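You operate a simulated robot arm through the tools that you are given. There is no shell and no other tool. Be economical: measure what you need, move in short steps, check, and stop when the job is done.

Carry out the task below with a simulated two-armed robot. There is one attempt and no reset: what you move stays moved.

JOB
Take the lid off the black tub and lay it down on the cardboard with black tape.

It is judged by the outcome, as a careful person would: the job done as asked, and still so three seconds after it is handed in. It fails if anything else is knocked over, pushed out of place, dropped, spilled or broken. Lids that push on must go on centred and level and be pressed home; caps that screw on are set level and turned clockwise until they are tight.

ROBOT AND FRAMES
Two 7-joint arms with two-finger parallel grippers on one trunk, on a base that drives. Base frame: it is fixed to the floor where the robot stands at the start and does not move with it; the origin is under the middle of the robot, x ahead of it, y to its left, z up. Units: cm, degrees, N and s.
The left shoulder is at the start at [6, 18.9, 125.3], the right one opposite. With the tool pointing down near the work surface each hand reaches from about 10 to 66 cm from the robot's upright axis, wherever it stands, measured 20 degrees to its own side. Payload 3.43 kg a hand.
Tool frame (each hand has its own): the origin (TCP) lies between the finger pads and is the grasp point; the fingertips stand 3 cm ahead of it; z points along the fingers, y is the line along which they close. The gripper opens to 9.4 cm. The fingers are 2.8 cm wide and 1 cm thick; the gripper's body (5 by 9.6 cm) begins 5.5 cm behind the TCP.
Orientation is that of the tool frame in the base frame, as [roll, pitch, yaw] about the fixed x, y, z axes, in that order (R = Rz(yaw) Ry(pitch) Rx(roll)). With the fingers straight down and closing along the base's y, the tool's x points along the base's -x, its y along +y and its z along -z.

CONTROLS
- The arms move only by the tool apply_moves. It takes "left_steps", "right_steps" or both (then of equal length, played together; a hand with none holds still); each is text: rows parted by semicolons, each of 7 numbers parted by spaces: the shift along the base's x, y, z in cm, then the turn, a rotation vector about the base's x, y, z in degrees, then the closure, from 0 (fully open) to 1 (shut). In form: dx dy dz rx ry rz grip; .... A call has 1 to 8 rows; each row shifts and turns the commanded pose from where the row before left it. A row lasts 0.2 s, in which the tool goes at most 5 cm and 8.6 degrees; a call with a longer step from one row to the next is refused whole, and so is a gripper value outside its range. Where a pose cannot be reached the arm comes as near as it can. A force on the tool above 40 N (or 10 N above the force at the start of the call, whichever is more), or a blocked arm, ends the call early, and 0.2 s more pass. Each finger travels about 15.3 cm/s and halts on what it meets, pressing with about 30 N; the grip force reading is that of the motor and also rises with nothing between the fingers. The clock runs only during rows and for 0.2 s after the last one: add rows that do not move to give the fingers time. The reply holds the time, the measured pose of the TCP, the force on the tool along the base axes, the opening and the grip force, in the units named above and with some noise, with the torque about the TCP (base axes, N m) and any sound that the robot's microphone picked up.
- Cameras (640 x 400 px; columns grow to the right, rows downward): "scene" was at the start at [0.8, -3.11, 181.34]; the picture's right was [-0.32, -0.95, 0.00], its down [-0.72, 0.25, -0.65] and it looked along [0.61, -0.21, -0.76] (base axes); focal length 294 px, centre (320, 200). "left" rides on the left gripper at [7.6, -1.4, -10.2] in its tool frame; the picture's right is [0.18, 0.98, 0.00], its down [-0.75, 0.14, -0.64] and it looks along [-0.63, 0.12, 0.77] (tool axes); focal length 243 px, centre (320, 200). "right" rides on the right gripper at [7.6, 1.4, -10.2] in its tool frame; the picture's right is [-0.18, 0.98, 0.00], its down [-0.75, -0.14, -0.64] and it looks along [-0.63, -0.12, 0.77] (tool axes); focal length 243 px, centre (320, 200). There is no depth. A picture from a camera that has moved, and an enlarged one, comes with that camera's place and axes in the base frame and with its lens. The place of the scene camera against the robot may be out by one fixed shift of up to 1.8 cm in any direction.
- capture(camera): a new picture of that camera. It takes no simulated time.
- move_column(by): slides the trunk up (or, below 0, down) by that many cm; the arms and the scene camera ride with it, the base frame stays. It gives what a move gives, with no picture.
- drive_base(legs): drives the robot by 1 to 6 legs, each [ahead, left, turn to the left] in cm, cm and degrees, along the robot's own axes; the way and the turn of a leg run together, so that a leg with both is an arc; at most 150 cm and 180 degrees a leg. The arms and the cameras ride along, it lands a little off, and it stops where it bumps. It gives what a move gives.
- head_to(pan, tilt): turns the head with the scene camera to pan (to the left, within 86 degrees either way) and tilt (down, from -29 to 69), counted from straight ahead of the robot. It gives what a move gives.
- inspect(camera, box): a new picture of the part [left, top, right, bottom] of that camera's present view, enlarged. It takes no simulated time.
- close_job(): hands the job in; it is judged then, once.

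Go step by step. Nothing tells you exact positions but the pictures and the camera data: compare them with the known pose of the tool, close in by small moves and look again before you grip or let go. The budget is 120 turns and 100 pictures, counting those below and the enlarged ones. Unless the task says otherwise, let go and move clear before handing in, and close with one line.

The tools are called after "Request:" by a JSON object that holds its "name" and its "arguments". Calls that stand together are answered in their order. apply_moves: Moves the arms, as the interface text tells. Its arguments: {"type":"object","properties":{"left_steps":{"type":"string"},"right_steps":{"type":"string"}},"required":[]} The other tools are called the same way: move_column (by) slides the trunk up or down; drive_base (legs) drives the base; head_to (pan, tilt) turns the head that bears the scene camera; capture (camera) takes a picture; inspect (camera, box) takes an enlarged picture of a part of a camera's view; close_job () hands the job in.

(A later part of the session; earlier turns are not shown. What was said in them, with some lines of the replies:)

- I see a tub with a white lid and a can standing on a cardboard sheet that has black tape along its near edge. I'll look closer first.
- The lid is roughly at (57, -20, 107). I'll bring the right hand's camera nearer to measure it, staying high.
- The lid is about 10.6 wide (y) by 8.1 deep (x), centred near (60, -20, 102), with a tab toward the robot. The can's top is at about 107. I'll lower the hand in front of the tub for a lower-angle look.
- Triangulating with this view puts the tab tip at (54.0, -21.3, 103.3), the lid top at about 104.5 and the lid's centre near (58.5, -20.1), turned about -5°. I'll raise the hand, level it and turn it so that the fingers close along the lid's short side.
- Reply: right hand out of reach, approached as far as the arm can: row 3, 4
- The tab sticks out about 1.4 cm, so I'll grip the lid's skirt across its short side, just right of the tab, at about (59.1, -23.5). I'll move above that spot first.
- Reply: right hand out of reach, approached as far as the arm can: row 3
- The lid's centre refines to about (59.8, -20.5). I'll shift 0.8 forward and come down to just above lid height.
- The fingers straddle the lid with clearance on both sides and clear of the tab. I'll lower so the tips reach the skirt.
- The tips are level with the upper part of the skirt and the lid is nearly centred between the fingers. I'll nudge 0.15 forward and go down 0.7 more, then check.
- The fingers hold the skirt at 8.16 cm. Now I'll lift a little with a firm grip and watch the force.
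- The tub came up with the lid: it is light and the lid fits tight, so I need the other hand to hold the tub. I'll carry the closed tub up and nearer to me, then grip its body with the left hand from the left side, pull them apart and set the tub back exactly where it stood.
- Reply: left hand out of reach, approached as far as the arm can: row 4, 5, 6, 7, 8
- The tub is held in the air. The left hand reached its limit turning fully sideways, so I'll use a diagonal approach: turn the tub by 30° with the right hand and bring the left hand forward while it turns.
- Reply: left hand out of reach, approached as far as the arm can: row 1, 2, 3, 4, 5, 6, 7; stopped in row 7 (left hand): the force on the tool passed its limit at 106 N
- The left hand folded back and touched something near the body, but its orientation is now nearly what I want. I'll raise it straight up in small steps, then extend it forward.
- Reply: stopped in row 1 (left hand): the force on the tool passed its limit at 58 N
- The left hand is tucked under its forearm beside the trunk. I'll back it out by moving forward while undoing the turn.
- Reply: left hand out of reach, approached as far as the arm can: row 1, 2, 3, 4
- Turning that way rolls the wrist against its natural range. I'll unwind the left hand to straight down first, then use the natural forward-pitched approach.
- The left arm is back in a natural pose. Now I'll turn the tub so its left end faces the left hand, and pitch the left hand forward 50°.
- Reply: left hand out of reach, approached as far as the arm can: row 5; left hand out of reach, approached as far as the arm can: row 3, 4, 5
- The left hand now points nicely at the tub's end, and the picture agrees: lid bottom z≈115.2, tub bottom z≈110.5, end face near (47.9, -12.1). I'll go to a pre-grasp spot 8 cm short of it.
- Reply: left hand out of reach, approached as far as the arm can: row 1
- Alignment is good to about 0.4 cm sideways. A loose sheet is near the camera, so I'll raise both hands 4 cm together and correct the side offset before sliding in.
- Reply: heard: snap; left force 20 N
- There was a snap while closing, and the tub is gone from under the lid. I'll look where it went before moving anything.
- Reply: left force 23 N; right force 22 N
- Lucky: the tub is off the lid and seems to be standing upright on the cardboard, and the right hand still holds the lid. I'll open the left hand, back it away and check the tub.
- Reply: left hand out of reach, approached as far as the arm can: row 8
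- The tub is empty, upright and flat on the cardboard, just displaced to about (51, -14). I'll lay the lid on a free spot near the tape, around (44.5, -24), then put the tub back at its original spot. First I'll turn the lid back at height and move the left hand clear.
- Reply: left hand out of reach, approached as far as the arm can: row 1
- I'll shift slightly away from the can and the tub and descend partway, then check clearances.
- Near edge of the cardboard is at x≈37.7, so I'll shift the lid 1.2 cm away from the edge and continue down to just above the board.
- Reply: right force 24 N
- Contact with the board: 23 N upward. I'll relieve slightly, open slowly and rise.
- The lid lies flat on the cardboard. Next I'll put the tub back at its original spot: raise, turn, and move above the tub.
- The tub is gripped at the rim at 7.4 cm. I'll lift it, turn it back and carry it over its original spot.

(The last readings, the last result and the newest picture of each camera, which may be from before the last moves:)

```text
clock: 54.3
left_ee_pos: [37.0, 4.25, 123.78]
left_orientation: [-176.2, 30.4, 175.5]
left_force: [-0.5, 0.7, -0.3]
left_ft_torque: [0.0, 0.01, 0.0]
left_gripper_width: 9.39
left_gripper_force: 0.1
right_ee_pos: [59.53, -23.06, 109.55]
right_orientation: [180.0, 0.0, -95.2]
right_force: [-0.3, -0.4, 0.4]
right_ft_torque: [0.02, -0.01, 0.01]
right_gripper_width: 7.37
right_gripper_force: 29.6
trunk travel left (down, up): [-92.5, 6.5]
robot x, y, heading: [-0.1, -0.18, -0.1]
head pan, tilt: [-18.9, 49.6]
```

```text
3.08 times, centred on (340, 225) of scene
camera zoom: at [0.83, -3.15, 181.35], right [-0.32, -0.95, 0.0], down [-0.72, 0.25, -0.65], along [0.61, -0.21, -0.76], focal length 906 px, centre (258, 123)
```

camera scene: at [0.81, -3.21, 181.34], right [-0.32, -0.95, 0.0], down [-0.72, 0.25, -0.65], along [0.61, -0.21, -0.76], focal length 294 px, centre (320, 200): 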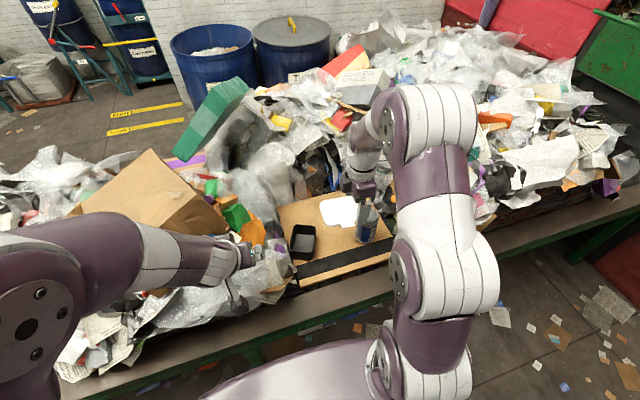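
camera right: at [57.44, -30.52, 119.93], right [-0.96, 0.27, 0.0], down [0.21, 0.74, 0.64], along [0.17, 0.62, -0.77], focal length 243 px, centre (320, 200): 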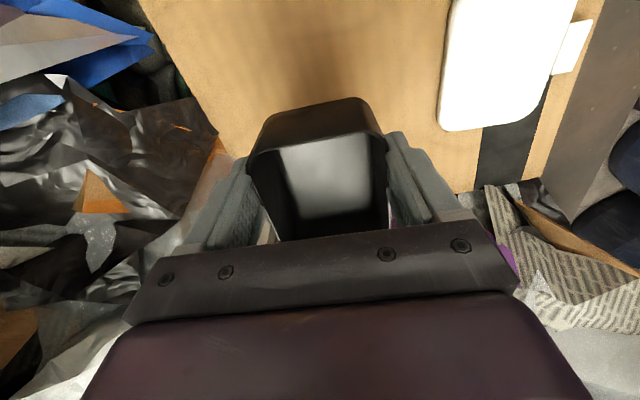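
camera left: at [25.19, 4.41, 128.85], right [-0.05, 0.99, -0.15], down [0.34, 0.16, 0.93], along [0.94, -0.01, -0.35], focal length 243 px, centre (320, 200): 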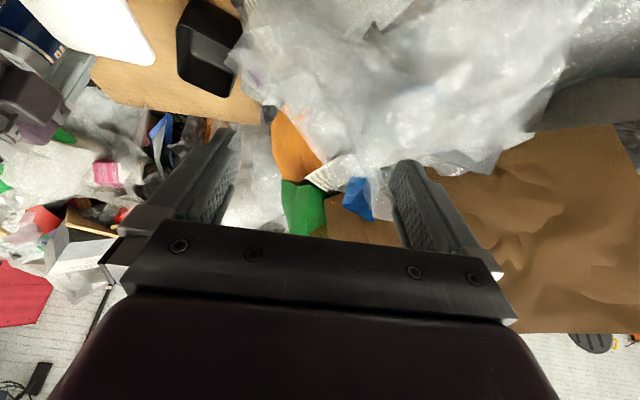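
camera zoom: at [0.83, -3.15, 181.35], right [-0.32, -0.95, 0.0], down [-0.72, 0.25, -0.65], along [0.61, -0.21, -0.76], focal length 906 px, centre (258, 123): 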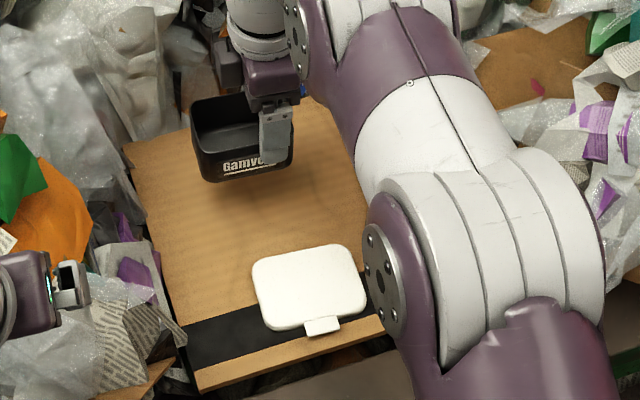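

Request:
{"name": "apply_moves", "arguments": {"right_steps": "0 0 -2 0 0 0 0.32;0 0 -2 0 0 0 0.32;0 0 -1.2 0 0 0 0.32;0 0 -0.5 0 0 0 0.32;0 0 0 0 0 0 0.32"}}

Request:
{"name": "apply_moves", "arguments": {"right_steps": "0 0 -0.25 0 0 0 0.32;0 0 -0.15 0 0 0 0.32;0 0 0 0 0 0 0.32"}}

Request:
{"name": "inspect", "arguments": {"camera": "scene", "box": [260, 160, 420, 290]}}

```text
clock: 55.5
left_ee_pos: [37.09, 4.31, 123.77]
left_orientation: [-176.3, 30.4, 175.5]
left_force: [0.5, 0.2, -0.5]
left_ft_torque: [0.0, -0.02, 0.01]
left_gripper_width: 9.39
left_gripper_force: 0.1
right_ee_pos: [59.65, -23.1, 103.82]
right_orientation: [180.0, -0.1, -95.2]
right_force: [0.8, 0.3, -0.1]
right_ft_torque: [0.01, 0.01, -0.02]
right_gripper_width: 7.34
right_gripper_force: 30.0
trunk travel left (down, up): [-92.5, 6.5]
robot x, y, heading: [-0.24, 0.28, 0.0]
head pan, tilt: [-18.9, 49.6]
```

```text
clock: 56.3
left_ee_pos: [36.83, 4.39, 123.85]
left_orientation: [-176.1, 30.4, 175.5]
left_force: [0.2, -0.8, 1.0]
left_ft_torque: [-0.02, -0.02, 0.0]
left_gripper_width: 9.41
left_gripper_force: 0.0
right_ee_pos: [59.59, -23.02, 103.48]
right_orientation: [-180.0, -0.1, -95.1]
right_force: [0.0, 0.0, 3.4]
right_ft_torque: [0.05, 0.05, 0.06]
right_gripper_width: 7.35
right_gripper_force: 29.8
trunk travel left (down, up): [-92.5, 6.5]
robot x, y, heading: [-0.01, -0.05, 0.0]
head pan, tilt: [-18.9, 49.6]
```

```text
3.08 times, centred on (340, 225) of scene
camera zoom: at [0.75, -3.1, 181.35], right [-0.32, -0.95, 0.0], down [-0.72, 0.25, -0.65], along [0.61, -0.21, -0.76], focal length 906 px, centre (258, 123)
```

zoom: 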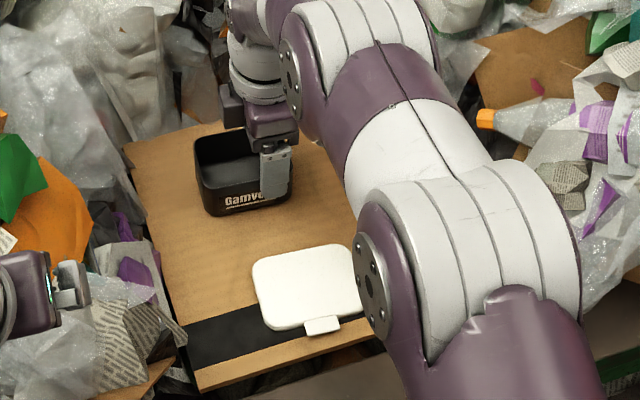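

The tub touches down at its original place (3.4 N). I'll release slowly and rise clear.

Request:
{"name": "apply_moves", "arguments": {"right_steps": "0 0 0 0 0 0 0.24;0 0 0 0 0 0 0.18;0 0 0 0 0 0 0.12;0 0 0 0 0 0 0.06;0 0 0 0 0 0 0;0 0 1.5 0 0 0 0;0 0 3 0 0 0 0;0 0 4 0 0 0 0"}}

Request:
{"name": "apply_moves", "arguments": {"right_steps": "-2 0 3 0 0 0 0;-4 0 2 0 0 0 0;-4 0 2 0 0 0 0;-4 -1 2 0 0 0 0;-4 -1 0 0 0 0 0;-4 -1 0 0 0 0 0;0 0 0 0 0 0 0"}}

Request:
{"name": "inspect", "arguments": {"camera": "scene", "box": [260, 160, 420, 290]}}

Request:
{"name": "capture", "arguments": {"camera": "right"}}

```text
clock: 58.1
left_ee_pos: [36.8, 4.33, 123.85]
left_orientation: [-176.2, 30.4, 175.5]
left_force: [0.1, -0.3, 0.1]
left_ft_torque: [0.04, -0.03, -0.02]
left_gripper_width: 9.39
left_gripper_force: 0.0
right_ee_pos: [59.39, -23.17, 111.96]
right_orientation: [-180.0, -0.1, -95.2]
right_force: [0.7, 0.0, -0.6]
right_ft_torque: [0.0, 0.0, 0.0]
right_gripper_width: 9.41
right_gripper_force: 0.1
trunk travel left (down, up): [-92.5, 6.5]
robot x, y, heading: [-0.27, -0.17, 0.0]
head pan, tilt: [-18.9, 49.6]
```

```text
clock: 59.7
left_ee_pos: [36.98, 4.38, 123.9]
left_orientation: [-176.3, 30.2, 175.5]
left_force: [0.1, -0.2, 0.4]
left_ft_torque: [-0.01, 0.03, 0.02]
left_gripper_width: 9.43
left_gripper_force: 0.1
right_ee_pos: [37.53, -26.29, 120.89]
right_orientation: [-180.0, 0.0, -95.1]
right_force: [-0.9, 1.1, -0.5]
right_ft_torque: [-0.04, -0.01, 0.01]
right_gripper_width: 9.41
right_gripper_force: 0.1
trunk travel left (down, up): [-92.5, 6.5]
robot x, y, heading: [-0.12, -0.16, 0.0]
head pan, tilt: [-18.9, 49.6]
```

```text
3.08 times, centred on (340, 225) of scene
camera zoom: at [0.89, -3.1, 181.35], right [-0.32, -0.95, 0.0], down [-0.72, 0.25, -0.65], along [0.61, -0.21, -0.76], focal length 906 px, centre (258, 123)
```

zoom: 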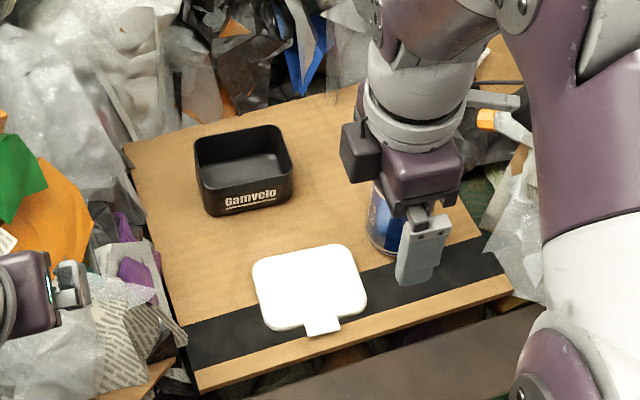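

```text
27 pictures are left
camera right: at [35.42, -33.74, 131.27], right [-0.96, 0.27, 0.0], down [0.21, 0.74, 0.64], along [0.17, 0.62, -0.77], focal length 243 px, centre (320, 200)
```

right: 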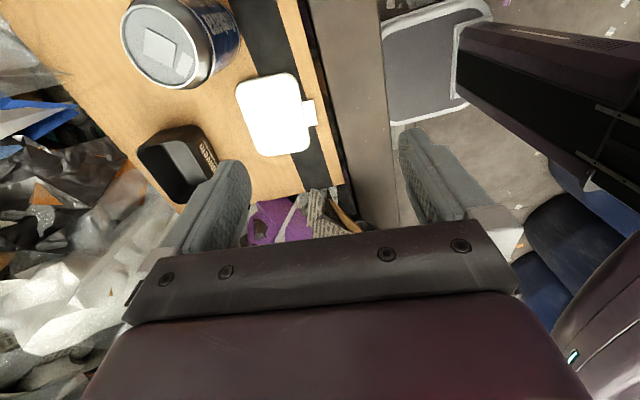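

The lid lies flat on the taped cardboard, the tub stands within about a centimetre of where it started, and the can is undisturbed. Both hands are clear, so I'm handing in.

Request:
{"name": "close_job", "arguments": {}}

```text
The job is handed in.
```

The lid is off the black tub and lies flat on the cardboard with black tape, but I dropped the tub about 17 cm along the way. The lid was on tight, so I lifted the tub by its lid to grip it with the other hand. The lid snapped off before I had hold of the tub, and the tub fell onto the cardboard. It landed upright and was empty, with no visible damage. I then set it back within about 1 cm of where it started. The can was not disturbed.
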